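You operate a simulated robot arm through the tools that you are given. There is no shell and no other tool.

Carry out the task below with a simulated robot arm. There is one attempt and no reset: what you move stays moved.

TASK
Plug the grey lead into its socket and switch the amplifier to TAPE.
Fine: volume right down before the plug goes in, back at the half mark after; the amplifier stays on.

The check looks at the end state, three seconds after you hand in, the way a careful person would. Anything else that was tipped, shoved, dropped, spilled or broken makes it a failure.

THE ROBOT
A 6-joint arm with a two-finger gripper, fixed in place. Base frame: the origin is on the floor under the middle of its stand, x ahead of it, y to its left, z up. Units: mm, rad, N and s.
It reaches about 1572 mm from its shoulder. Its first joint turns from -2.897 to 2.897 rad. Payload 2.45 kg.
Tool frame: the origin (TCP) lies between the finger pads and is the grasp point; the fingertips stand 20 mm ahead of it; z points along the fingers, y is the line along which they close. The gripper opens to 140 mm; its body begins 168 mm behind the TCP.
Orientation is that of the tool frame in the base frame, as a unit quaternion [x, y, z, w]. With the fingers straight down and closing along the base's y, the tool's x points along the base's -x, its y along +y and its z along -z.

THE INTERFACE
- The arm moves only by the tool arm_command. Its argument "commands" is one flat list of numbers, 7 for each row, row after row: the shift along the base's x, y, z in mm, then the turn, a rotation vector about the base's x, y, z in rad, then the finger opening in mm, from 0 to 140. In form: [x, y, z, rx, ry, rz, jaw, x, y, z, rx, ry, rz, jaw, ...]. A call has 1 to 20 rows; each row is the pose to reach, as a shift and turn from the pose commanded when the call began. Rows are played at 5 a second. More than 50 mm and 0.15 rad between two rows, or a gripper value outside its range, and nothing of the call is played. Where a pose cannot be reached the arm comes as near as it can. A force on the tool above 40 N (or 10 N above the force at the start of the call, whichever is more), or a blocked arm, ends the call early, and 0.2 s more pass. The fingers move at their own pace (about 45 mm/s each) and stop on an object; they squeeze with about 22 N. The grip force told is the motor's: it shows also when the fingers shut on nothing. Time passes only in rows, and 0.2 s behind the last, so rows that repeat a pose let the fingers close. It gives the time, the measured TCP pose, the force on the tool (base axes), the opening and the grip force at its end, in the units of the frame above (readings bear some noise), with the torque about the TCP (base axes, N m) and any sound that the robot's microphone picked up.
- Cameras (640 x 400 px; columns grow to the right, rows downward): "scene" is fixed at [49.7, 651.3, 1515.5]; the picture's right is [-0.56, -0.83, 0.00], its down [-0.32, 0.22, -0.92] and it looks along [0.76, -0.52, -0.39] (base axes); focal length 362 px, centre (320, 200). "wrist" rides on the gripper at [78, 11, -209] in the tool frame; the picture's right is [-0.14, 0.99, 0.00], its down [-0.92, -0.13, -0.37] and it looks along [-0.37, -0.05, 0.93] (tool axes); focal length 280 px, centre (320, 200). There is no depth. A picture from a camera that has moved, and an enlarged one, comes with that camera's place and axes in the base frame and with its lens.
- get_image(camera): a new picture of that camera. The clock stands still meanwhile.
- inspect(camera, box): a new picture of the part [left, top, right, bottom] of that camera's present view, enlarged. The clock stands still meanwhile.
- job_done(): hands the job in; it is judged then, once.

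Nothing tells you positions but the pictures and the camera data. Unless the task says otherwise, let go and move clear before handing in.

The tools are called after "Emit:" by a JSON object that holds its "method" and its "body". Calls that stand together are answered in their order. arm_command: Moves the arm, as the interface text tells. Its arguments: {"type":"object","properties":{"commands":{"type":"array"}},"required":["commands"]} The other tools are called the same way: get_image (camera) takes a picture; inspect (camera, box) takes an enlarged picture of a part of a camera's view; job_done () hands the job in.

At the start:

```text
clock: 0.0
tcp_pos: [719.9, -62.6, 1095.4]
ee_rot: [0.0, 1.0, 0.0, 0.0]
force: [0.5, 0.0, 0.4]
moment: [0.04, 0.03, -0.02]
gripper_width: 139.9
grasp_force: 0.0
```

scene: 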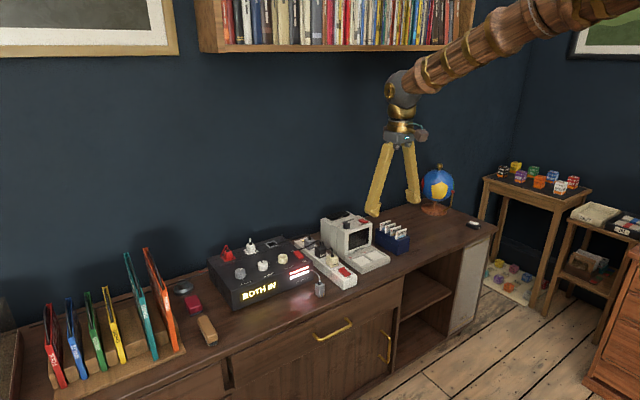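
wrist: 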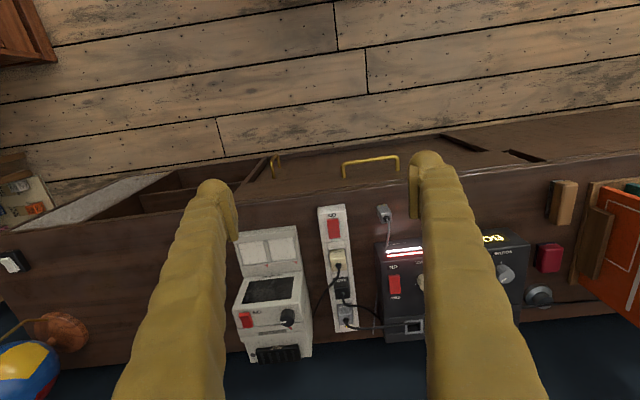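

I see a desk with an amplifier, a power strip, a small terminal-like device and other items. I'll look closer before moving anything.

Emit:
{"method": "inspect", "body": {"camera": "scene", "box": [190, 200, 400, 331]}}

Emit:
{"method": "inspect", "body": {"camera": "scene", "box": [200, 225, 330, 306]}}

Emit:
{"method": "inspect", "body": {"camera": "wrist", "box": [220, 180, 560, 370]}}

```text
3.05 times, centred on (295, 266) of scene
camera zoom: at [49.7, 651.3, 1515.5], right [-0.56, -0.83, 0.0], down [-0.32, 0.22, -0.92], along [0.76, -0.52, -0.39], focal length 1103 px, centre (396, 0)
```

zoom: 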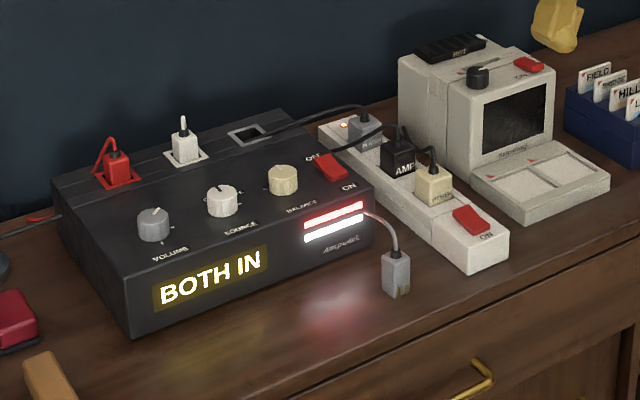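

```text
4.92 times, centred on (265, 266) of scene
camera zoom: at [49.7, 651.3, 1515.5], right [-0.56, -0.83, 0.0], down [-0.32, 0.22, -0.92], along [0.76, -0.52, -0.39], focal length 1782 px, centre (591, -122)
```

zoom: 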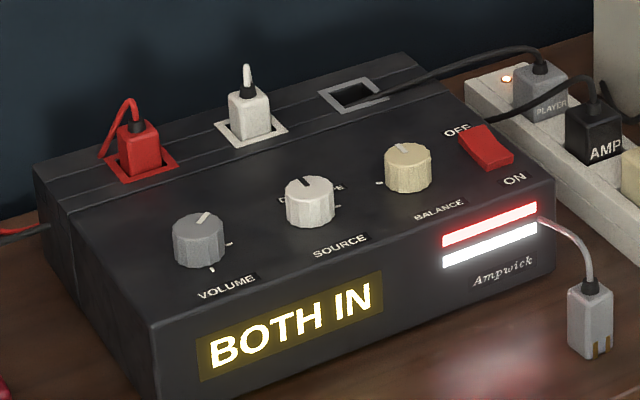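

```text
1.88 times, centred on (390, 275) of wrist
camera zoom: at [640.4, -50.7, 1303.4], right [0.14, 0.99, 0.0], down [0.92, -0.13, 0.37], along [0.37, -0.05, -0.93], focal length 528 px, centre (188, 59)
```

zoom: 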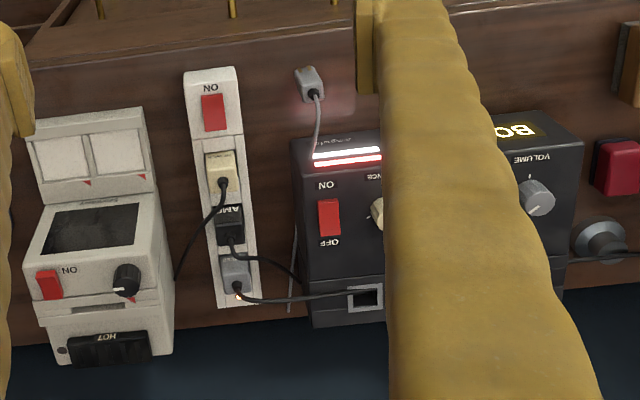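

The grey plug lies on the desk in front of the amplifier at about (925, 57, 730). The grey-rimmed socket is at about (1194, 97, 795) and the volume knob at about (1060, 290, 803). I'll close the jaws and move the wrist camera over the amplifier for a better look.

Emit:
{"method": "arm_command", "body": {"commands": [38, 26, 0, 0, 0, 0, 100, 76, 52, 0, 0, 0, 0, 60, 114, 78, 0, 0, 0, 0, 20, 152, 104, 0, 0, 0, 0, 0, 190, 131, 0, 0, 0, 0, 0, 228, 157, -5, 0, 0, 0, 0, 266, 183, -10, 0, 0, 0, 0, 304, 209, -20, 0, 0, 0, 0, 342, 235, -30, 0, 0, 0, 0, 380, 262, -40, 0, 0, 0, 0, 380, 262, -40, 0, 0, 0, 0]}}

Emit:
{"method": "get_image", "body": {"camera": "wrist"}}

Emit:
{"method": "get_image", "body": {"camera": "scene"}}

```text
clock: 2.4
tcp_pos: [1098.6, 199.2, 1053.7]
ee_rot: [0.0, 1.0, 0.0, 0.001]
force: [0.0, 0.1, -0.2]
moment: [0.0, -0.01, -0.01]
gripper_width: 0.0
grasp_force: 21.8
```

```text
taken
camera wrist: at [1019.6, 209.9, 1261.5], right [0.14, 0.99, 0.0], down [0.92, -0.13, 0.37], along [0.37, -0.05, -0.93], focal length 280 px, centre (320, 200)
```

wrist: 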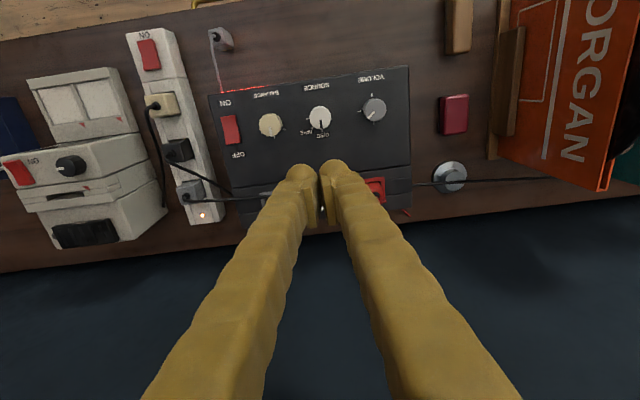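

```text
taken
```

scene: 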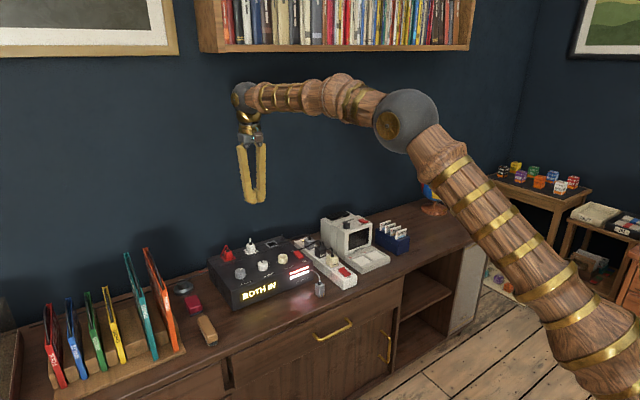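

Now the amplifier panel is in view of the wrist camera. I'll enlarge the knobs, the plug and the sockets.

Emit:
{"method": "inspect", "body": {"camera": "wrist", "box": [240, 60, 410, 166]}}

Emit:
{"method": "inspect", "body": {"camera": "wrist", "box": [195, 15, 275, 65]}}

Emit:
{"method": "inspect", "body": {"camera": "wrist", "box": [170, 140, 330, 240]}}

Emit:
{"method": "inspect", "body": {"camera": "scene", "box": [222, 250, 302, 300]}}

```text
3.76 times, centred on (325, 113) of wrist
camera zoom: at [1019.6, 209.9, 1261.5], right [0.14, 0.99, 0.0], down [0.92, -0.13, 0.37], along [0.37, -0.05, -0.93], focal length 1056 px, centre (301, 528)
```

zoom: 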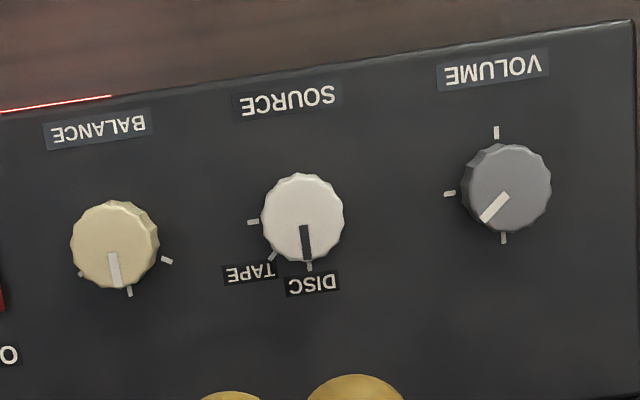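

```text
8.00 times, centred on (235, 40) of wrist
camera zoom: at [1019.6, 209.9, 1261.5], right [0.14, 0.99, 0.0], down [0.92, -0.13, 0.37], along [0.37, -0.05, -0.93], focal length 2243 px, centre (1000, 1480)
```

zoom: 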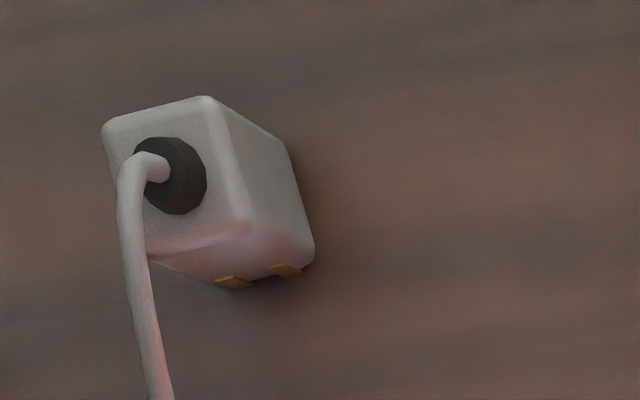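

```text
4.00 times, centred on (250, 190) of wrist
camera zoom: at [1019.6, 209.9, 1261.5], right [0.14, 0.99, 0.0], down [0.92, -0.13, 0.37], along [0.37, -0.05, -0.93], focal length 1122 px, centre (600, 240)
```

zoom: 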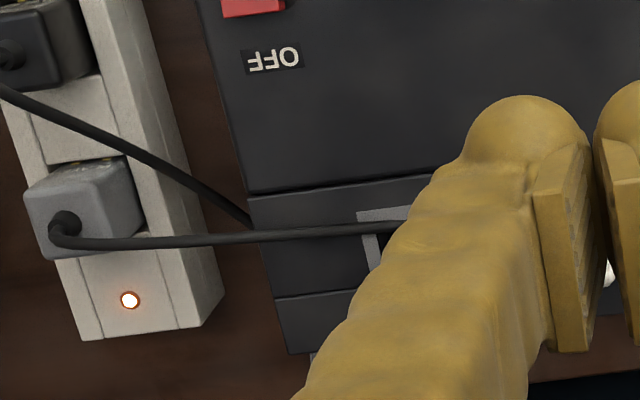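

```text
8.00 times, centred on (262, 275) of scene
camera zoom: at [49.7, 651.3, 1515.5], right [-0.56, -0.83, 0.0], down [-0.32, 0.22, -0.92], along [0.76, -0.52, -0.39], focal length 2895 px, centre (784, -400)
```

zoom: 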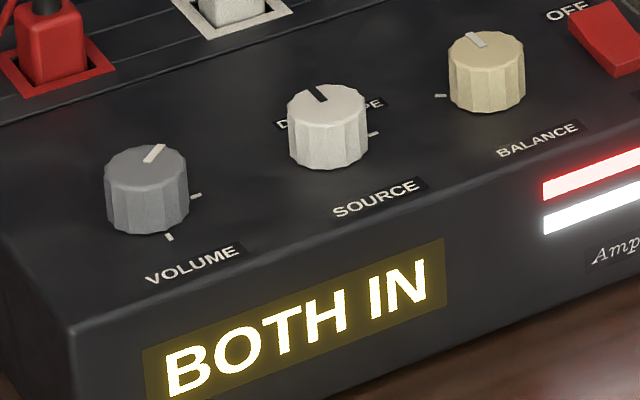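

The amplifier is square to the base axes, and its knobs sit in a row at x≈1063: volume y≈289, source y≈204, balance y≈124. Volume points between the min and half ticks, and source is on DISC. Next I'll open the jaws and look between the fingers at the grey socket and its nearby cables.

Emit:
{"method": "arm_command", "body": {"commands": [15, -34, -15, 0, 0, 0, 60, 30, -68, -30, 0, 0, 0, 120, 50, -100, -50, 0, 0, 0, 140, 50, -100, -50, 0, 0, 0, 140, 50, -100, -50, 0, 0, 0, 140]}}

Emit:
{"method": "get_image", "body": {"camera": "wrist"}}

Emit:
{"method": "inspect", "body": {"camera": "wrist", "box": [240, 100, 400, 200]}}

```text
clock: 3.6
tcp_pos: [1150.7, 101.2, 1004.9]
ee_rot: [0.0, 1.0, -0.001, 0.001]
force: [0.1, 0.1, 0.8]
moment: [0.01, 0.0, -0.05]
gripper_width: 103.1
grasp_force: 0.0
```

```text
taken
camera wrist: at [1071.7, 113.1, 1212.5], right [0.14, 0.99, 0.0], down [0.92, -0.13, 0.37], along [0.36, -0.05, -0.93], focal length 280 px, centre (320, 200)
```

wrist: 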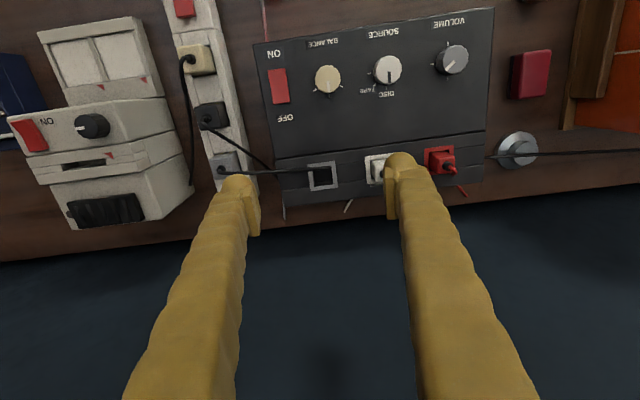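

```text
4.00 times, centred on (320, 150) of wrist
camera zoom: at [1071.7, 113.1, 1212.5], right [0.14, 0.99, 0.0], down [0.92, -0.13, 0.37], along [0.36, -0.05, -0.93], focal length 1122 px, centre (320, 400)
```

zoom: 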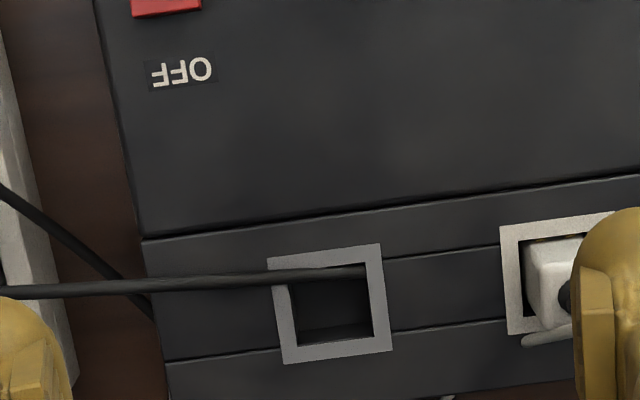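

The grey-rimmed socket is empty, and the black PLAYER cable runs across one edge of it. I'll enlarge it further and compare it with the plugged white and red leads.

Emit:
{"method": "inspect", "body": {"camera": "wrist", "box": [290, 150, 354, 200]}}

Emit:
{"method": "inspect", "body": {"camera": "wrist", "box": [350, 130, 478, 210]}}

Emit:
{"method": "inspect", "body": {"camera": "scene", "box": [210, 230, 290, 280]}}

Emit:
{"method": "inspect", "body": {"camera": "scene", "box": [290, 250, 354, 290]}}

Emit:
{"method": "inspect", "body": {"camera": "scene", "box": [300, 268, 340, 303]}}

```text
8.00 times, centred on (322, 175) of wrist
camera zoom: at [1071.7, 113.1, 1212.5], right [0.14, 0.99, 0.0], down [0.92, -0.13, 0.37], along [0.36, -0.05, -0.93], focal length 2243 px, centre (304, 400)
```

zoom: 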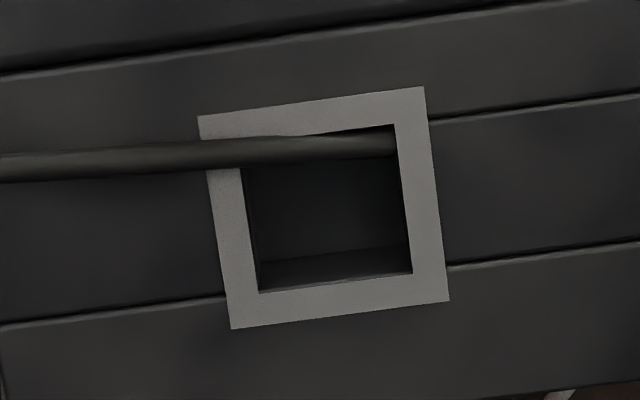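

```text
5.00 times, centred on (414, 170) of wrist
camera zoom: at [1071.7, 113.1, 1212.5], right [0.14, 0.99, 0.0], down [0.92, -0.13, 0.37], along [0.36, -0.05, -0.93], focal length 1402 px, centre (-150, 350)
```

zoom: 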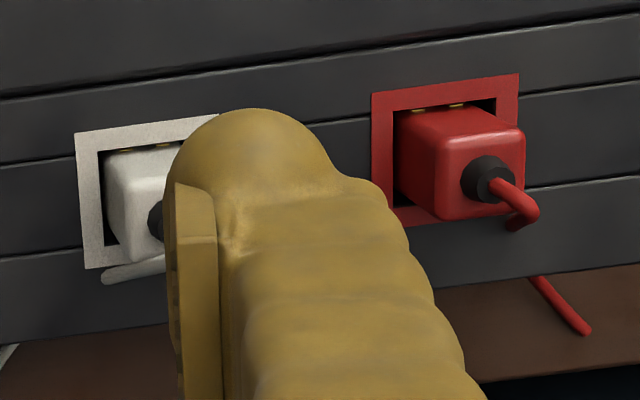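

```text
8.00 times, centred on (250, 255) of scene
camera zoom: at [49.7, 651.3, 1515.5], right [-0.56, -0.83, 0.0], down [-0.32, 0.22, -0.92], along [0.76, -0.52, -0.39], focal length 2895 px, centre (880, -240)
```

zoom: 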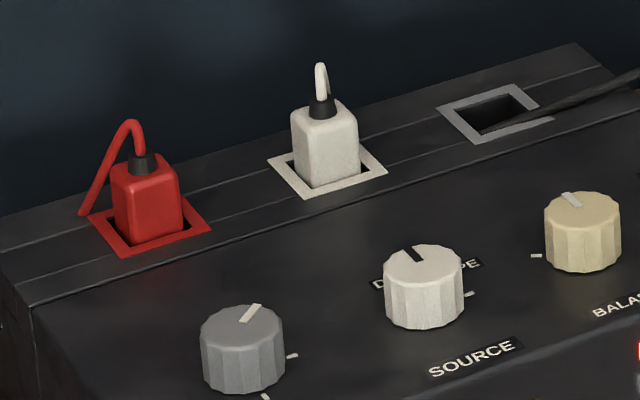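

```text
10.00 times, centred on (322, 270) of scene
camera zoom: at [49.7, 651.3, 1515.5], right [-0.56, -0.83, 0.0], down [-0.32, 0.22, -0.92], along [0.76, -0.52, -0.39], focal length 3619 px, centre (300, -500)
```

zoom: 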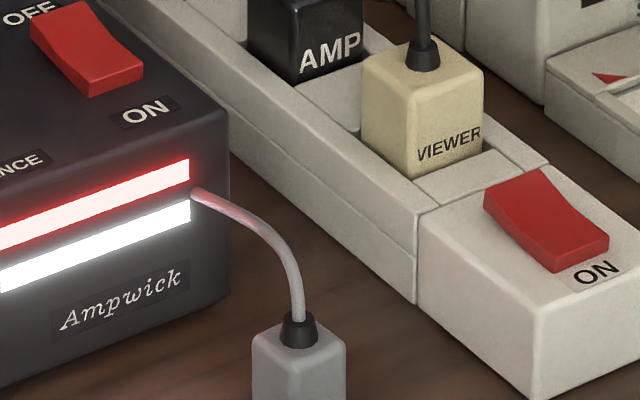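

```text
11.43 times, centred on (320, 286) of scene
camera zoom: at [49.7, 651.3, 1515.5], right [-0.56, -0.83, 0.0], down [-0.32, 0.22, -0.92], along [0.76, -0.52, -0.39], focal length 4136 px, centre (320, -777)
```

zoom: 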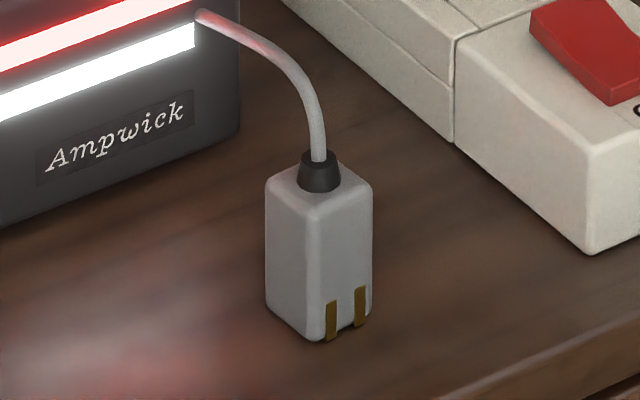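

The plug stands upright on the desk with gold strips on its ±x sides, the same orientation as the seated red and white plugs. The volume has to come first, so I'll move above the volume knob and refine its position.

Emit:
{"method": "arm_command", "body": {"commands": [-17, 38, -5, 0, 0, 0, 110, -34, 76, -15, 0, 0, 0, 110, -51, 114, -40, 0, 0, 0, 110, -69, 152, -70, 0, 0, 0, 110, -86, 190, -100, 0, 0, 0, 110, -86, 190, -100, 0, 0, 0, 110, -86, 190, -100, 0, 0, 0, 110]}}

Emit:
{"method": "get_image", "body": {"camera": "wrist"}}

Emit:
{"method": "inspect", "body": {"camera": "wrist", "box": [260, 110, 388, 190]}}

Emit:
{"method": "get_image", "body": {"camera": "scene"}}

```text
refused: row 4 steps farther than a row can; nothing moved
```

```text
taken
camera wrist: at [1071.7, 113.1, 1212.5], right [0.14, 0.99, 0.0], down [0.92, -0.13, 0.37], along [0.36, -0.05, -0.93], focal length 280 px, centre (320, 200)
```

wrist: 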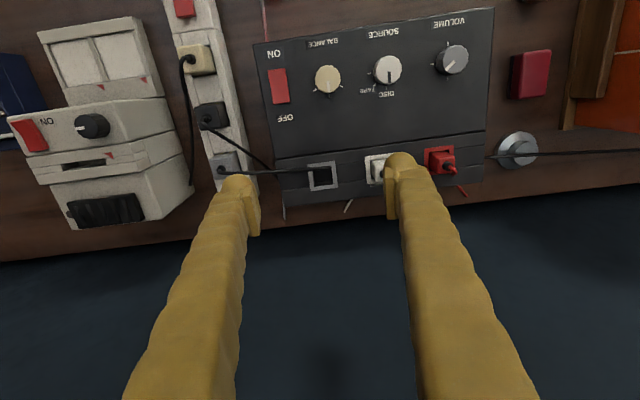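

```text
5.00 times, centred on (324, 150) of wrist
camera zoom: at [1071.7, 113.1, 1212.5], right [0.14, 0.99, 0.0], down [0.92, -0.13, 0.37], along [0.36, -0.05, -0.93], focal length 1402 px, centre (300, 450)
```

zoom: 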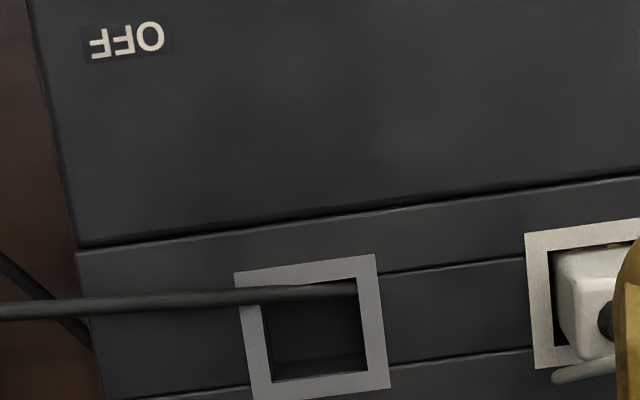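

```text
taken
```

scene: 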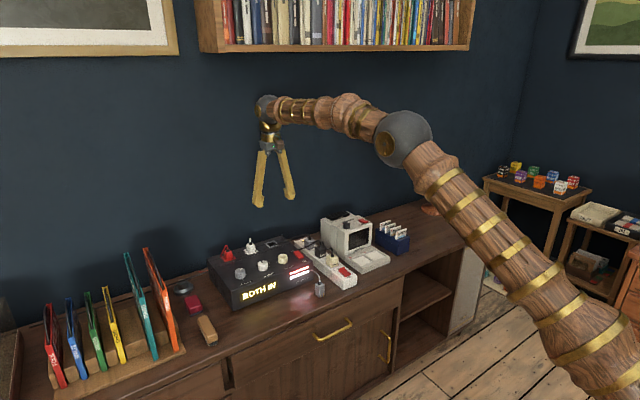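

The steps in that call were too large, so nothing moved. I'll repeat it with smaller steps to get above the volume knob.

Emit:
{"method": "arm_command", "body": {"commands": [-14, 32, -5, 0, 0, 0, 110, -28, 64, -15, 0, 0, 0, 110, -42, 96, -35, 0, 0, 0, 110, -57, 128, -56, 0, 0, 0, 110, -72, 160, -78, 0, 0, 0, 110, -86, 190, -100, 0, 0, 0, 110, -86, 190, -100, 0, 0, 0, 110, -86, 190, -100, 0, 0, 0, 110]}}

Emit:
{"method": "get_image", "body": {"camera": "wrist"}}

Emit:
{"method": "inspect", "body": {"camera": "wrist", "box": [260, 110, 388, 190]}}

```text
clock: 5.4
tcp_pos: [1066.1, 291.5, 905.2]
ee_rot: [0.001, 1.0, 0.0, 0.0]
force: [1.0, -0.2, -0.9]
moment: [-0.01, 0.04, 0.0]
gripper_width: 110.1
grasp_force: 0.1
```

```text
taken
camera wrist: at [987.0, 302.1, 1113.3], right [0.14, 0.99, 0.0], down [0.92, -0.13, 0.37], along [0.37, -0.05, -0.93], focal length 280 px, centre (320, 200)
```

wrist: 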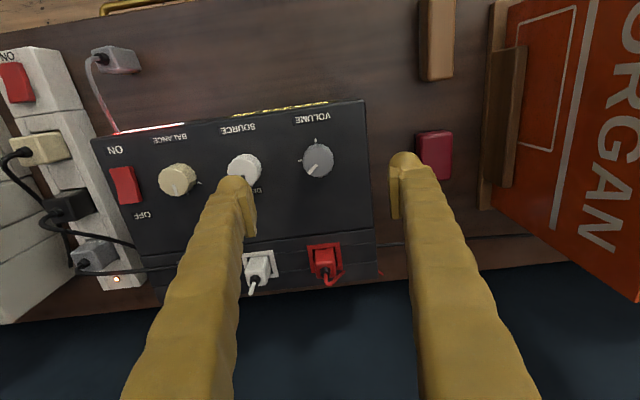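

```text
5.00 times, centred on (324, 150) of wrist
camera zoom: at [987.0, 302.1, 1113.3], right [0.14, 0.99, 0.0], down [0.92, -0.13, 0.37], along [0.37, -0.05, -0.93], focal length 1402 px, centre (300, 450)
```

zoom: 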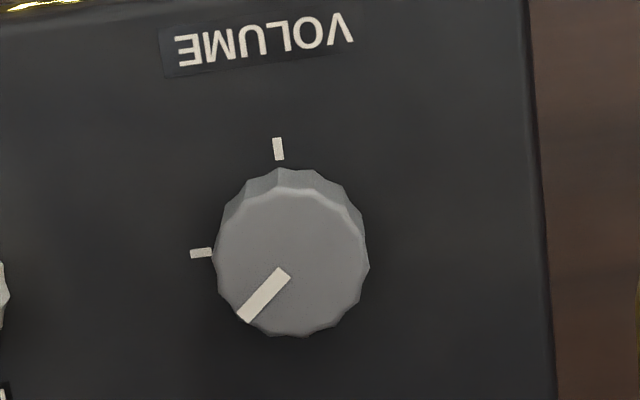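

The volume knob's top centre is at about (1064, 289, 806) and the panel is at z≈785. The pointer is about 50° clockwise from the min tick at 12 o'clock. I'll close to about 58 mm, come down to just above the knob, and check the alignment.

Emit:
{"method": "arm_command", "body": {"commands": [0, -1, -20, 0, 0, 0, 90, 0, -1, -40, 0, 0, 0, 70, 0, -1, -60, 0, 0, 0, 60, 0, -1, -65, 0, 0, 0, 60, 0, -1, -65, 0, 0, 0, 60, 0, -1, -65, 0, 0, 0, 60]}}

Emit:
{"method": "get_image", "body": {"camera": "wrist"}}

Emit:
{"method": "inspect", "body": {"camera": "scene", "box": [200, 220, 328, 300]}}

```text
clock: 6.8
tcp_pos: [1063.5, 290.7, 839.9]
ee_rot: [0.0, 1.0, 0.001, 0.0]
force: [-0.3, 0.4, 0.2]
moment: [0.0, -0.01, 0.02]
gripper_width: 60.2
grasp_force: 0.1
```

```text
taken
camera wrist: at [984.8, 300.2, 1048.8], right [0.14, 0.99, 0.0], down [0.92, -0.13, 0.37], along [0.37, -0.05, -0.93], focal length 280 px, centre (320, 200)
```

wrist: 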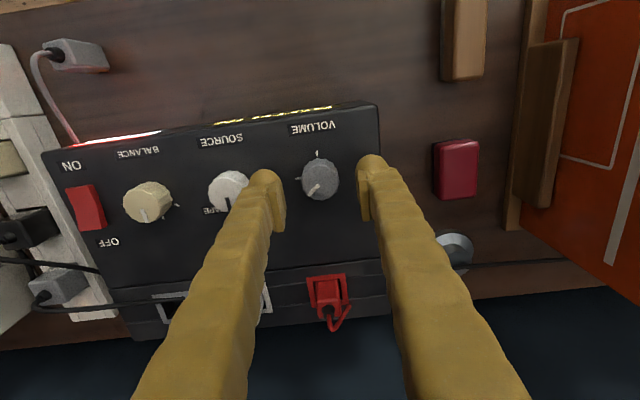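

```text
5.00 times, centred on (264, 260) of scene
camera zoom: at [49.7, 651.3, 1515.5], right [-0.56, -0.83, 0.0], down [-0.32, 0.22, -0.92], along [0.76, -0.52, -0.39], focal length 1810 px, centre (600, -100)
```

zoom: 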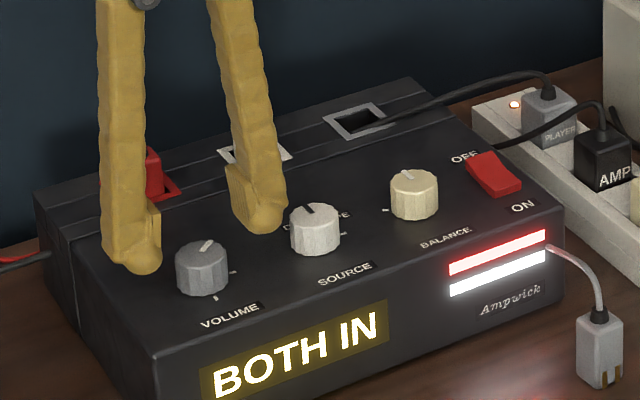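

The fingers straddle the knob evenly. I'll go straight down to TCP z≈811 and close on the knob.

Emit:
{"method": "arm_command", "body": {"commands": [0.5, 0, -10, 0, 0, 0, 60, 0.5, 0, -20, 0, 0, 0, 60, 0.5, 0, -29, 0, 0, 0, 60, 0.5, 0, -29, 0, 0, 0, 45, 0.5, 0, -29, 0, 0, 0, 30, 0.5, 0, -29, 0, 0, 0, 25, 0.5, 0, -29, 0, 0, 0, 25]}}

Emit:
{"method": "inspect", "body": {"camera": "wrist", "box": [240, 110, 400, 210]}}

Emit:
{"method": "inspect", "body": {"camera": "scene", "box": [200, 220, 328, 300]}}

```text
clock: 8.4
tcp_pos: [1065.1, 290.1, 811.9]
ee_rot: [0.0, 1.0, 0.0, -0.001]
force: [1.5, -8.0, 0.1]
moment: [-0.1, -0.05, 0.02]
gripper_width: 32.3
grasp_force: 39.9
```

```text
4.00 times, centred on (320, 160) of wrist
camera zoom: at [985.7, 300.7, 1020.1], right [0.14, 0.99, 0.0], down [0.92, -0.13, 0.37], along [0.37, -0.05, -0.93], focal length 1122 px, centre (320, 360)
```

zoom: 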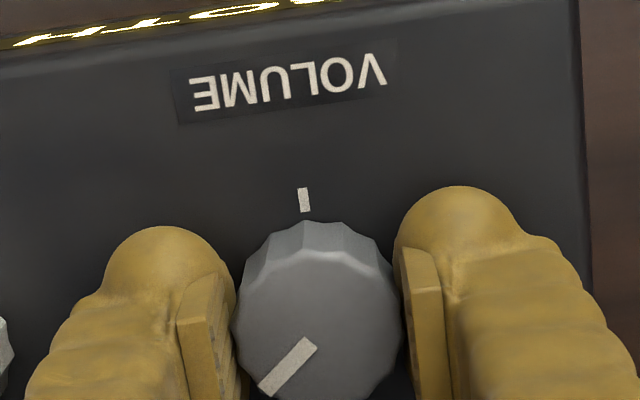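

```text
5.00 times, centred on (264, 260) of scene
camera zoom: at [49.7, 651.3, 1515.5], right [-0.56, -0.83, 0.0], down [-0.32, 0.22, -0.92], along [0.76, -0.52, -0.39], focal length 1810 px, centre (600, -100)
```

zoom: 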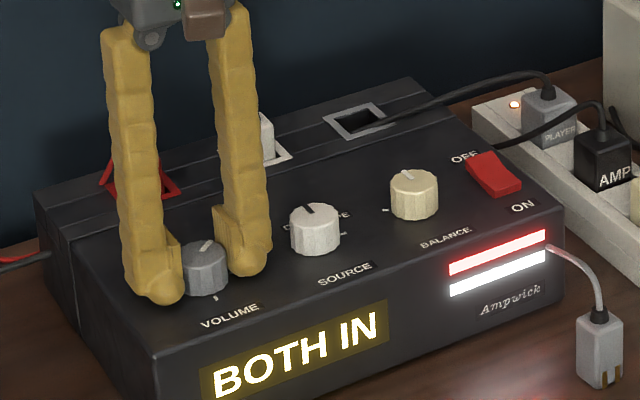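

The knob is gripped. I'll turn it counter-clockwise as seen from above, about 50° toward the 12 o'clock tick, and watch the readings.

Emit:
{"method": "arm_command", "body": {"commands": [0, -0.7, 0, 0, 0, 0, 25, 0, -0.7, 0, 0, 0, 0.1, 25, 0, -0.7, 0, 0, 0, 0.2, 25, 0, -0.7, 0, 0, 0, 0.3, 25, 0, -0.7, 0, 0, 0, 0.4, 25, 0, -0.7, 0, 0, 0, 0.4, 25]}}

Emit:
{"method": "inspect", "body": {"camera": "wrist", "box": [220, 90, 420, 215]}}

Emit:
{"method": "inspect", "body": {"camera": "scene", "box": [200, 220, 328, 300]}}

```text
clock: 9.8
tcp_pos: [1064.0, 290.6, 811.0]
ee_rot: [-0.199, 0.98, 0.0, 0.001]
force: [9.9, 37.9, 6.5]
moment: [0.55, -0.22, -0.03]
gripper_width: 32.3
grasp_force: 45.2
```

```text
3.20 times, centred on (320, 152) of wrist
camera zoom: at [986.5, 269.2, 1020.0], right [-0.26, 0.97, 0.0], down [0.9, 0.24, 0.37], along [0.36, 0.1, -0.93], focal length 897 px, centre (320, 352)
```

zoom: 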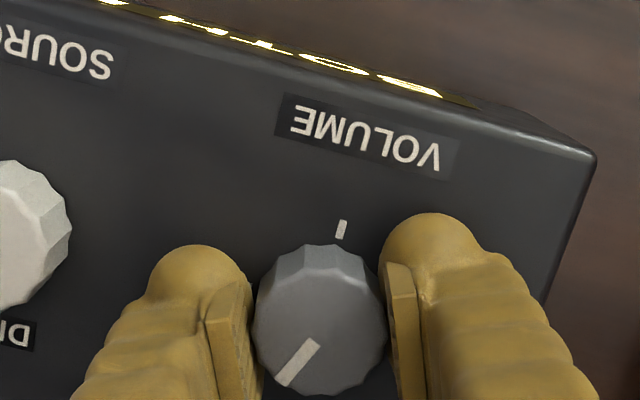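

```text
5.00 times, centred on (264, 260) of scene
camera zoom: at [49.7, 651.3, 1515.5], right [-0.56, -0.83, 0.0], down [-0.32, 0.22, -0.92], along [0.76, -0.52, -0.39], focal length 1810 px, centre (600, -100)
```

zoom: 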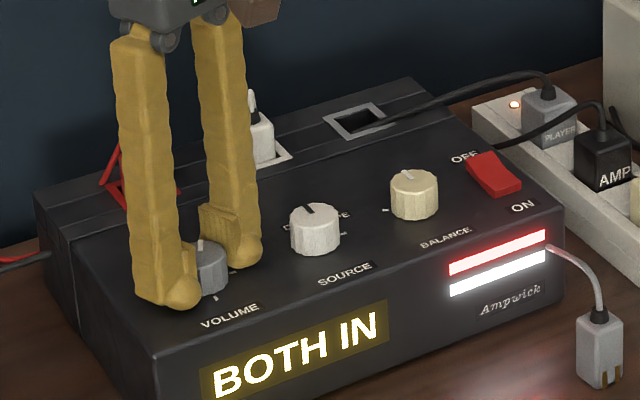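

The knob turns with the gripper, but a side load of about 38 N has built up. I'll nudge the tool to relieve it before turning further.

Emit:
{"method": "arm_command", "body": {"commands": [0.1, 0.5, 0, 0, 0, 0, 25, 0.1, 0.5, 0, 0, 0, 0, 25]}}

```text
clock: 10.4
tcp_pos: [1064.6, 290.4, 809.4]
ee_rot: [-0.199, 0.98, 0.0, 0.0]
force: [-0.8, 42.0, 10.5]
moment: [0.48, 0.06, -0.06]
gripper_width: 32.2
grasp_force: 45.5
```

The side load did not ease, so I'll open the fingers slightly to release it and see what the force reads when free.

Emit:
{"method": "arm_command", "body": {"commands": [0, 0, 0, 0, 0, 0, 42, 0, 0, 0, 0, 0, 0, 42, 0, 0, 0, 0, 0, 0, 42]}}

Emit:
{"method": "inspect", "body": {"camera": "wrist", "box": [240, 110, 400, 210]}}

Emit:
{"method": "inspect", "body": {"camera": "scene", "box": [200, 220, 328, 300]}}

```text
clock: 11.2
tcp_pos: [1064.4, 287.8, 811.5]
ee_rot: [-0.198, 0.98, 0.0, 0.0]
force: [1.7, -1.0, 0.3]
moment: [-0.04, 0.02, -0.01]
gripper_width: 42.1
grasp_force: 0.1
```

```text
4.00 times, centred on (320, 160) of wrist
camera zoom: at [987.0, 268.1, 1019.6], right [-0.26, 0.97, 0.0], down [0.9, 0.24, 0.37], along [0.36, 0.1, -0.93], focal length 1122 px, centre (320, 360)
```

zoom: 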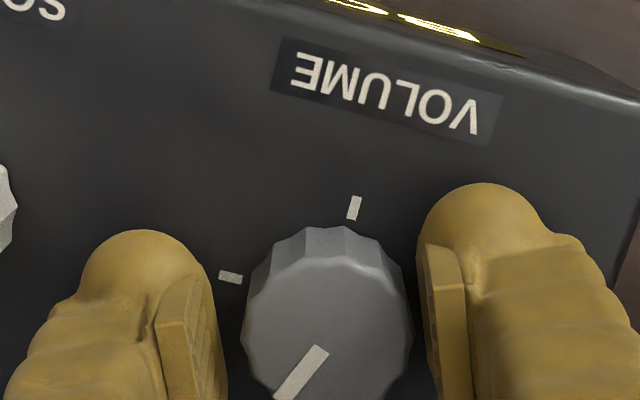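

```text
5.00 times, centred on (264, 260) of scene
camera zoom: at [49.7, 651.3, 1515.5], right [-0.56, -0.83, 0.0], down [-0.32, 0.22, -0.92], along [0.76, -0.52, -0.39], focal length 1810 px, centre (600, -100)
```

zoom: 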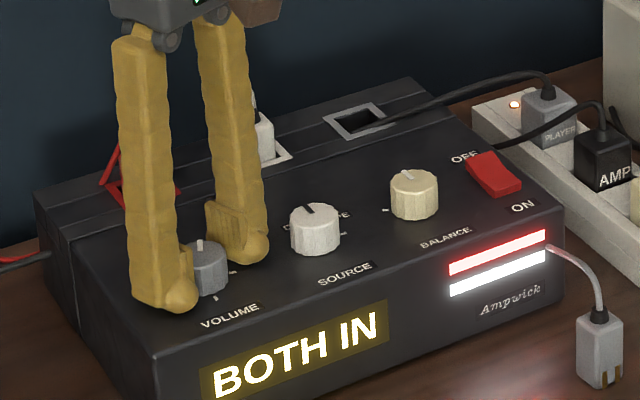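

Released, the tool sprang about 2 mm toward -y, so my grip centre was off and the amplifier has not moved. I'll re-centre by about +2 mm in x and y and grip again.

Emit:
{"method": "arm_command", "body": {"commands": [2, 1.8, 0, 0, 0, 0, 42, 2, 1.8, 0, 0, 0, 0, 42, 2, 1.8, 0, 0, 0, 0, 28, 2, 1.8, 0, 0, 0, 0, 25, 2, 1.8, 0, 0, 0, 0, 25]}}

Emit:
{"method": "inspect", "body": {"camera": "wrist", "box": [240, 110, 400, 210]}}

```text
clock: 12.4
tcp_pos: [1066.3, 291.2, 811.5]
ee_rot: [-0.198, 0.98, 0.0, 0.0]
force: [-7.0, 7.8, 1.3]
moment: [0.06, 0.14, -0.04]
gripper_width: 32.2
grasp_force: 44.5
```

```text
4.00 times, centred on (320, 160) of wrist
camera zoom: at [988.4, 270.3, 1019.8], right [-0.26, 0.97, 0.0], down [0.9, 0.24, 0.37], along [0.36, 0.1, -0.93], focal length 1122 px, centre (320, 360)
```

zoom: 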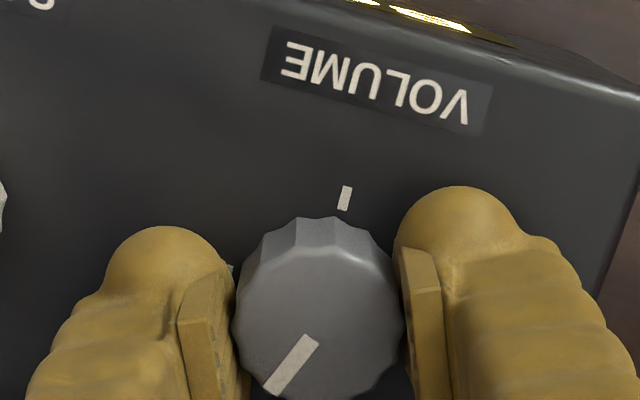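

The load is low now, so I'll continue the turn to the min tick in steps with a small centring correction.

Emit:
{"method": "arm_command", "body": {"commands": [0.3, 0.4, 0, 0, 0, 0.08, 25, 0.5, 0.5, 0, 0, 0, 0.16, 25, 0.5, 0.5, 0, 0, 0, 0.24, 25, 0.5, 0.5, 0, 0, 0, 0.32, 25, 0.5, 0.5, 0, 0, 0, 0.32, 25]}}

Emit:
{"method": "inspect", "body": {"camera": "wrist", "box": [240, 110, 400, 210]}}

Emit:
{"method": "inspect", "body": {"camera": "scene", "box": [200, 220, 328, 300]}}

```text
clock: 13.6
tcp_pos: [1065.7, 291.8, 809.6]
ee_rot: [-0.353, 0.936, 0.0, -0.001]
force: [-35.8, 0.1, 11.0]
moment: [-0.16, 0.64, -0.06]
gripper_width: 32.2
grasp_force: 44.4
```

```text
4.00 times, centred on (320, 160) of wrist
camera zoom: at [998.5, 248.4, 1019.9], right [-0.55, 0.83, 0.0], down [0.78, 0.51, 0.37], along [0.31, 0.2, -0.93], focal length 1122 px, centre (320, 360)
```

zoom: 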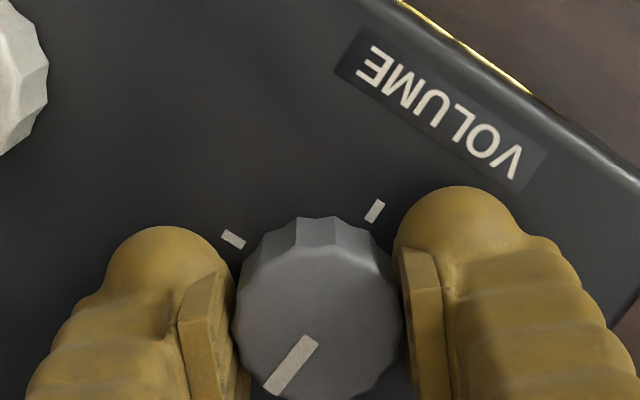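

```text
5.00 times, centred on (264, 260) of scene
camera zoom: at [49.7, 651.3, 1515.5], right [-0.56, -0.83, 0.0], down [-0.32, 0.22, -0.92], along [0.76, -0.52, -0.39], focal length 1810 px, centre (600, -100)
```

zoom: 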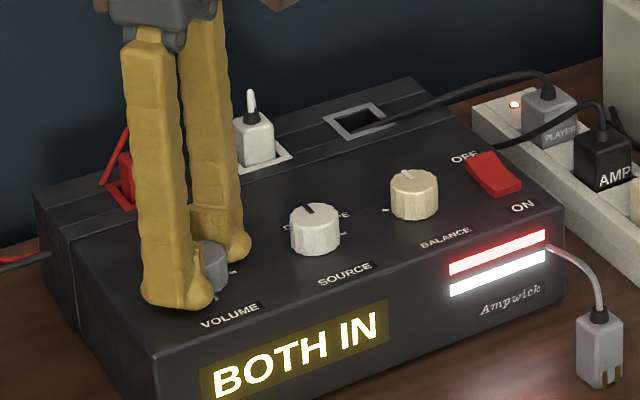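

About 8° remains to the min tick. I'll relieve the side load first, then finish the turn.

Emit:
{"method": "arm_command", "body": {"commands": [-1.2, 0, 0.5, 0, 0, 0, 25, -1.5, 0, 0.5, 0, 0, 0, 25]}}

```text
clock: 14.2
tcp_pos: [1063.9, 292.6, 811.7]
ee_rot: [-0.352, 0.936, 0.001, 0.0]
force: [-27.7, -2.3, 9.0]
moment: [-0.14, 0.39, -0.04]
gripper_width: 32.3
grasp_force: 45.3
```

Emit:
{"method": "arm_command", "body": {"commands": [-1.5, 0, 0, 0, 0, 0, 25, -1.5, 0, 0, 0, 0, 0, 25, -1.5, 0, 0, 0, 0, 0, 25]}}

```text
clock: 15.0
tcp_pos: [1065.9, 292.4, 811.7]
ee_rot: [-0.352, 0.936, 0.0, 0.002]
force: [32.4, 4.5, -8.4]
moment: [0.29, -0.61, 0.05]
gripper_width: 32.0
grasp_force: 45.0
```

Emit:
{"method": "arm_command", "body": {"commands": [0.7, 0, 0, 0, 0, 0, 25, 0.7, 0, 0, 0, 0, 0, 25, 0.7, 0, 0, 0, 0, 0, 25]}}

```text
clock: 15.8
tcp_pos: [1065.5, 293.0, 811.6]
ee_rot: [-0.351, 0.936, -0.001, 0.001]
force: [38.8, 6.9, -6.4]
moment: [0.25, -0.42, 0.08]
gripper_width: 32.5
grasp_force: 44.8
```

The load responds with a lag, so I'll open the fingers slightly to clear it and re-centre from the picture.

Emit:
{"method": "arm_command", "body": {"commands": [0, 0, 0, 0, 0, 0, 44, 0, 0, 0, 0, 0, 0, 44, 0, 0, 0, 0, 0, 0, 44]}}

Emit:
{"method": "inspect", "body": {"camera": "wrist", "box": [240, 120, 400, 220]}}

Emit:
{"method": "inspect", "body": {"camera": "scene", "box": [200, 220, 328, 300]}}

```text
clock: 16.6
tcp_pos: [1063.8, 291.8, 811.0]
ee_rot: [-0.352, 0.936, -0.001, 0.0]
force: [-0.9, 0.1, 0.3]
moment: [0.0, -0.02, -0.04]
gripper_width: 43.9
grasp_force: 0.0
```

```text
4.00 times, centred on (320, 170) of wrist
camera zoom: at [997.2, 248.1, 1019.8], right [-0.55, 0.84, 0.0], down [0.78, 0.51, 0.37], along [0.31, 0.2, -0.93], focal length 1122 px, centre (320, 320)
```

zoom: 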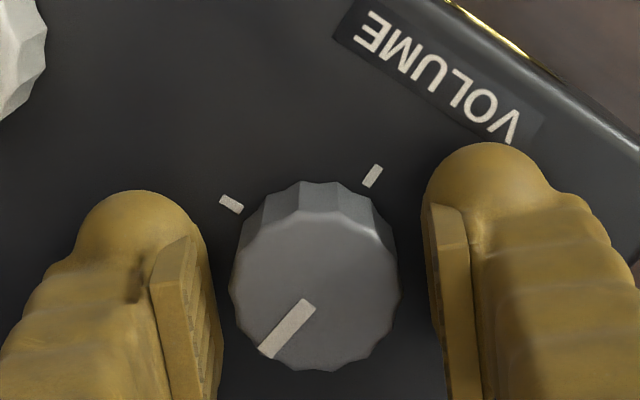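

```text
5.00 times, centred on (264, 260) of scene
camera zoom: at [49.7, 651.3, 1515.5], right [-0.56, -0.83, 0.0], down [-0.32, 0.22, -0.92], along [0.76, -0.52, -0.39], focal length 1810 px, centre (600, -100)
```

zoom: 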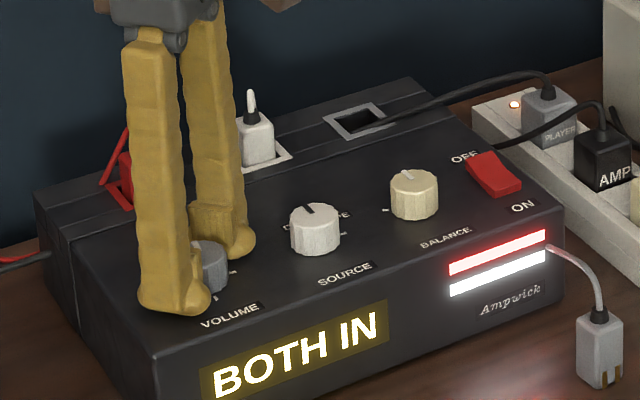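

The knob is clear, and the pointer is about 6° short of the min tick. I'll re-centre, grip, and turn a little more than the remaining angle so it reaches the end.

Emit:
{"method": "arm_command", "body": {"commands": [1.5, -0.3, 0, 0, 0, 0, 44, 1.5, -0.3, 0, 0, 0, 0, 44, 1.5, -0.3, 0, 0, 0, 0, 28, 1.5, -0.3, 0, 0, 0, 0, 25, 1.5, -0.3, 0, 0, 0, 0.04, 25, 1.5, -0.3, 0, 0, 0, 0.08, 25, 1.5, -0.3, 0, 0, 0, 0.12, 25, 1.5, -0.3, 0, 0, 0, 0.16, 25]}}

Emit:
{"method": "inspect", "body": {"camera": "wrist", "box": [240, 120, 400, 220]}}

```text
clock: 18.4
tcp_pos: [1066.7, 292.1, 812.3]
ee_rot: [-0.427, 0.904, 0.001, 0.0]
force: [-16.9, 19.2, 2.1]
moment: [0.32, 0.08, -0.71]
gripper_width: 32.4
grasp_force: 44.8
```

```text
4.00 times, centred on (320, 170) of wrist
camera zoom: at [1006.1, 239.1, 1019.8], right [-0.68, 0.74, 0.0], down [0.68, 0.63, 0.37], along [0.27, 0.25, -0.93], focal length 1122 px, centre (320, 320)
```

zoom: 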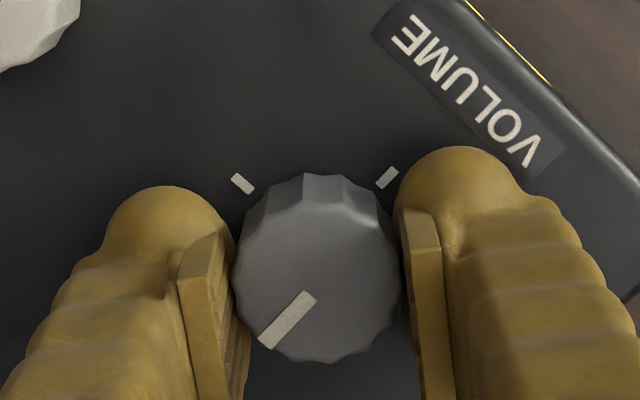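

The moment about z (-0.71 N·m) shows the knob is against its stop, and the pointer lines up with the min tick. I'll release, rise, and move over to the SOURCE knob.

Emit:
{"method": "arm_command", "body": {"commands": [0, 0, 0, 0, 0, 0, 45, 0, 0, 0, 0, 0, 0, 60, 0, 0, 20, 0, 0, 0, 60, 0, 0, 45, 0, 0, 0, 60, 0, 0, 60, 0, 0, -0.1, 60, 0, -25, 60, 0, 0, -0.2, 64, 0, -50, 60, 0, 0, -0.3, 64, 0, -75, 60, 0, 0, -0.4, 64, 0, -87, 60, 0, 0, -0.48, 64, 0, -87, 60, 0, 0, -0.48, 64, 0, -87, 60, 0, 0, -0.48, 64]}}

Emit:
{"method": "get_image", "body": {"camera": "wrist"}}

Emit:
{"method": "inspect", "body": {"camera": "wrist", "box": [240, 110, 400, 210]}}

Emit:
{"method": "inspect", "body": {"camera": "scene", "box": [200, 220, 328, 300]}}

```text
clock: 20.8
tcp_pos: [1067.3, 205.0, 871.5]
ee_rot: [-0.198, 0.98, 0.0, 0.0]
force: [0.0, 0.0, 0.2]
moment: [-0.01, 0.02, 0.03]
gripper_width: 63.9
grasp_force: 0.1
```

```text
taken
camera wrist: at [989.6, 184.0, 1079.6], right [-0.26, 0.97, 0.0], down [0.9, 0.24, 0.37], along [0.36, 0.1, -0.93], focal length 280 px, centre (320, 200)
```

wrist: 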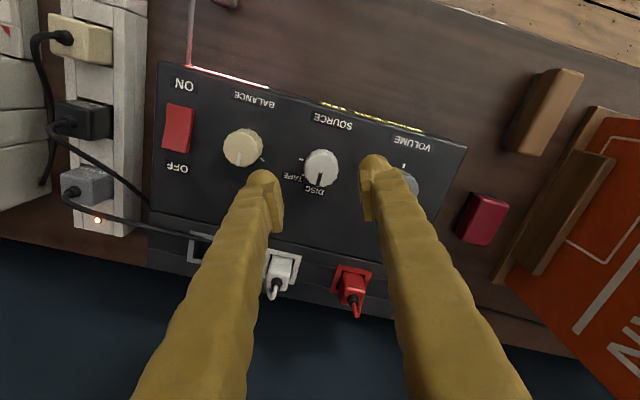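

```text
4.00 times, centred on (320, 160) of wrist
camera zoom: at [989.6, 184.0, 1079.6], right [-0.26, 0.97, 0.0], down [0.9, 0.24, 0.37], along [0.36, 0.1, -0.93], focal length 1122 px, centre (320, 360)
```

zoom: 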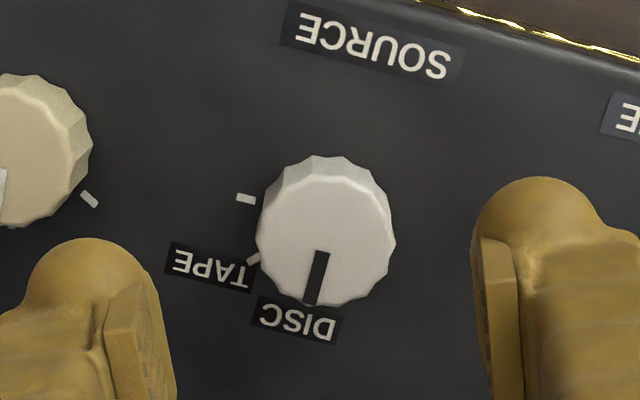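

```text
5.00 times, centred on (264, 260) of scene
camera zoom: at [49.7, 651.3, 1515.5], right [-0.56, -0.83, 0.0], down [-0.32, 0.22, -0.92], along [0.76, -0.52, -0.39], focal length 1810 px, centre (600, -100)
```

zoom: 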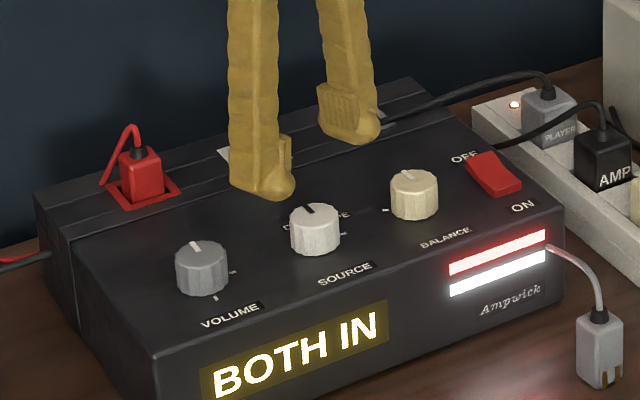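

Volume now points at 12 o'clock, the same direction as DISC on the source knob, so it is right down. SOURCE is at about (1065, 205.6) and TAPE is the 45° tick. I'll lower around the knob and check the centring before gripping.

Emit:
{"method": "arm_command", "body": {"commands": [-0.5, 1.2, -20, 0, 0, 0, 60, -0.5, 1.2, -40, 0, 0, 0, 56, -0.5, 1.2, -60, 0, 0, 0, 50, -0.5, 1.2, -60, 0, 0, 0, 44, -0.5, 1.2, -60, 0, 0, 0, 44]}}

Emit:
{"method": "inspect", "body": {"camera": "wrist", "box": [240, 120, 400, 220]}}

```text
clock: 22.0
tcp_pos: [1066.9, 207.2, 813.1]
ee_rot: [-0.199, 0.98, 0.0, -0.001]
force: [0.3, 0.3, -0.4]
moment: [-0.01, 0.05, -0.02]
gripper_width: 44.0
grasp_force: 0.1
```

```text
4.00 times, centred on (320, 170) of wrist
camera zoom: at [988.7, 185.8, 1021.0], right [-0.26, 0.97, 0.0], down [0.9, 0.24, 0.37], along [0.36, 0.1, -0.93], focal length 1122 px, centre (320, 320)
```

zoom: 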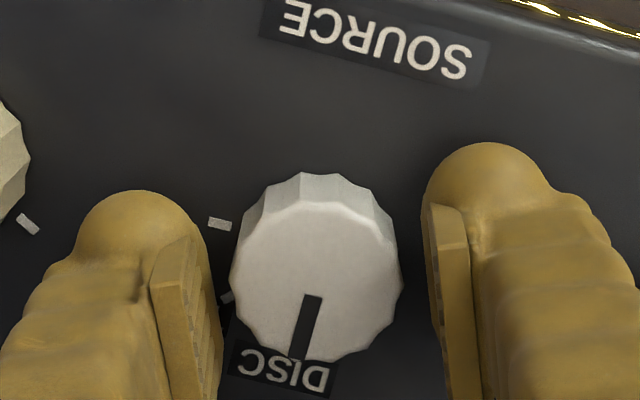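

The fingers straddle the SOURCE knob with a slight offset. I'll correct by half a millimetre, grip, and turn clockwise as seen from above toward TAPE, first half of the way.

Emit:
{"method": "arm_command", "body": {"commands": [0.1, -0.6, 0, 0, 0, 0, 44, 0.1, -0.6, 0, 0, 0, 0, 32, 0.1, -0.6, 0, 0, 0, 0, 25, 0.1, -0.6, 0, 0, 0, 0, 25, 0.1, -0.6, 0, 0, 0, -0.1, 25, 0.1, -0.6, 0, 0, 0, -0.2, 25, 0.1, -0.6, 0, 0, 0, -0.3, 25, 0.1, -0.6, 0, 0, 0, -0.4, 25]}}

Emit:
{"method": "inspect", "body": {"camera": "wrist", "box": [240, 120, 400, 220]}}

Emit:
{"method": "inspect", "body": {"camera": "scene", "box": [200, 220, 328, 300]}}

```text
clock: 23.8
tcp_pos: [1066.6, 205.5, 812.2]
ee_rot: [0.0, 1.0, 0.0, 0.0]
force: [11.7, -2.1, -3.1]
moment: [-0.06, -0.29, -0.01]
gripper_width: 32.1
grasp_force: 45.0
```

```text
4.00 times, centred on (320, 170) of wrist
camera zoom: at [987.1, 215.7, 1020.7], right [0.14, 0.99, 0.0], down [0.92, -0.13, 0.37], along [0.37, -0.05, -0.93], focal length 1122 px, centre (320, 320)
```

zoom: 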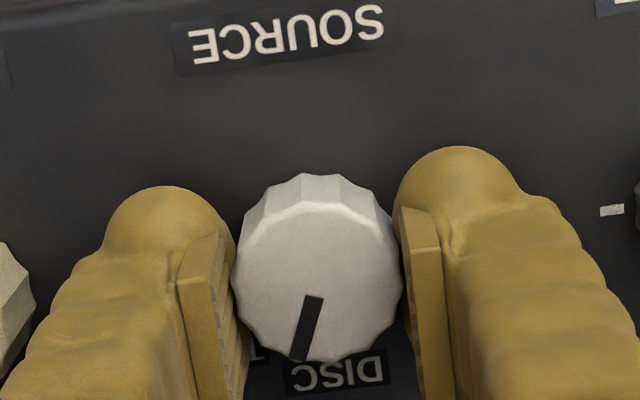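

```text
5.00 times, centred on (264, 260) of scene
camera zoom: at [49.7, 651.3, 1515.5], right [-0.56, -0.83, 0.0], down [-0.32, 0.22, -0.92], along [0.76, -0.52, -0.39], focal length 1810 px, centre (600, -100)
```

zoom: 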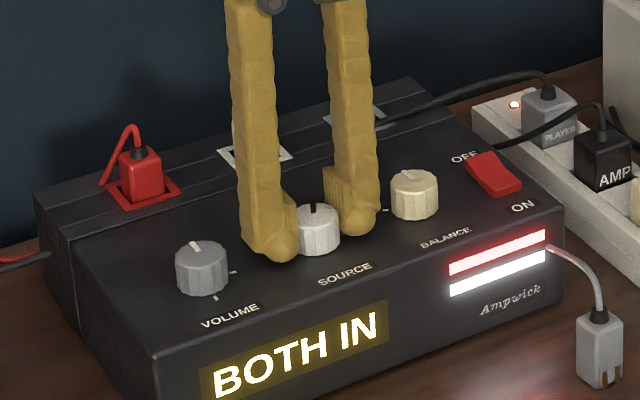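

It turns cleanly with a low load. I'll do the second half, to 45° in total.

Emit:
{"method": "arm_command", "body": {"commands": [0.2, 0, 0, 0, 0, -0.1, 25, 0.2, 0, 0, 0, 0, -0.2, 25, 0.2, 0, 0, 0, 0, -0.3, 25, 0.2, 0, 0, 0, 0, -0.385, 25]}}

Emit:
{"method": "inspect", "body": {"camera": "wrist", "box": [240, 120, 400, 220]}}

Emit:
{"method": "inspect", "body": {"camera": "scene", "box": [200, 220, 328, 300]}}

```text
clock: 24.8
tcp_pos: [1066.5, 202.7, 812.7]
ee_rot: [0.193, 0.981, 0.0, 0.0]
force: [11.4, -27.3, 11.3]
moment: [-0.3, 0.03, 0.08]
gripper_width: 32.1
grasp_force: 44.6
```

```text
4.00 times, centred on (320, 170) of wrist
camera zoom: at [996.5, 243.0, 1020.6], right [0.5, 0.87, 0.0], down [0.8, -0.47, 0.37], along [0.32, -0.19, -0.93], focal length 1122 px, centre (320, 320)
```

zoom: 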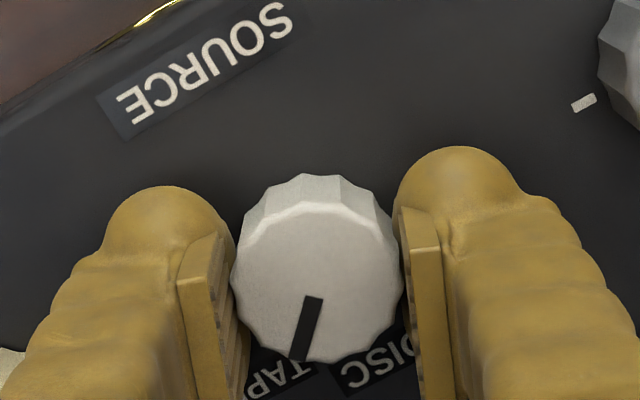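

```text
5.00 times, centred on (264, 260) of scene
camera zoom: at [49.7, 651.3, 1515.5], right [-0.56, -0.83, 0.0], down [-0.32, 0.22, -0.92], along [0.76, -0.52, -0.39], focal length 1810 px, centre (600, -100)
```

zoom: 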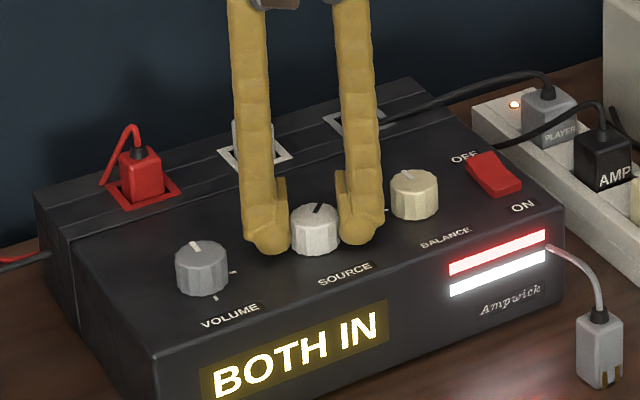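

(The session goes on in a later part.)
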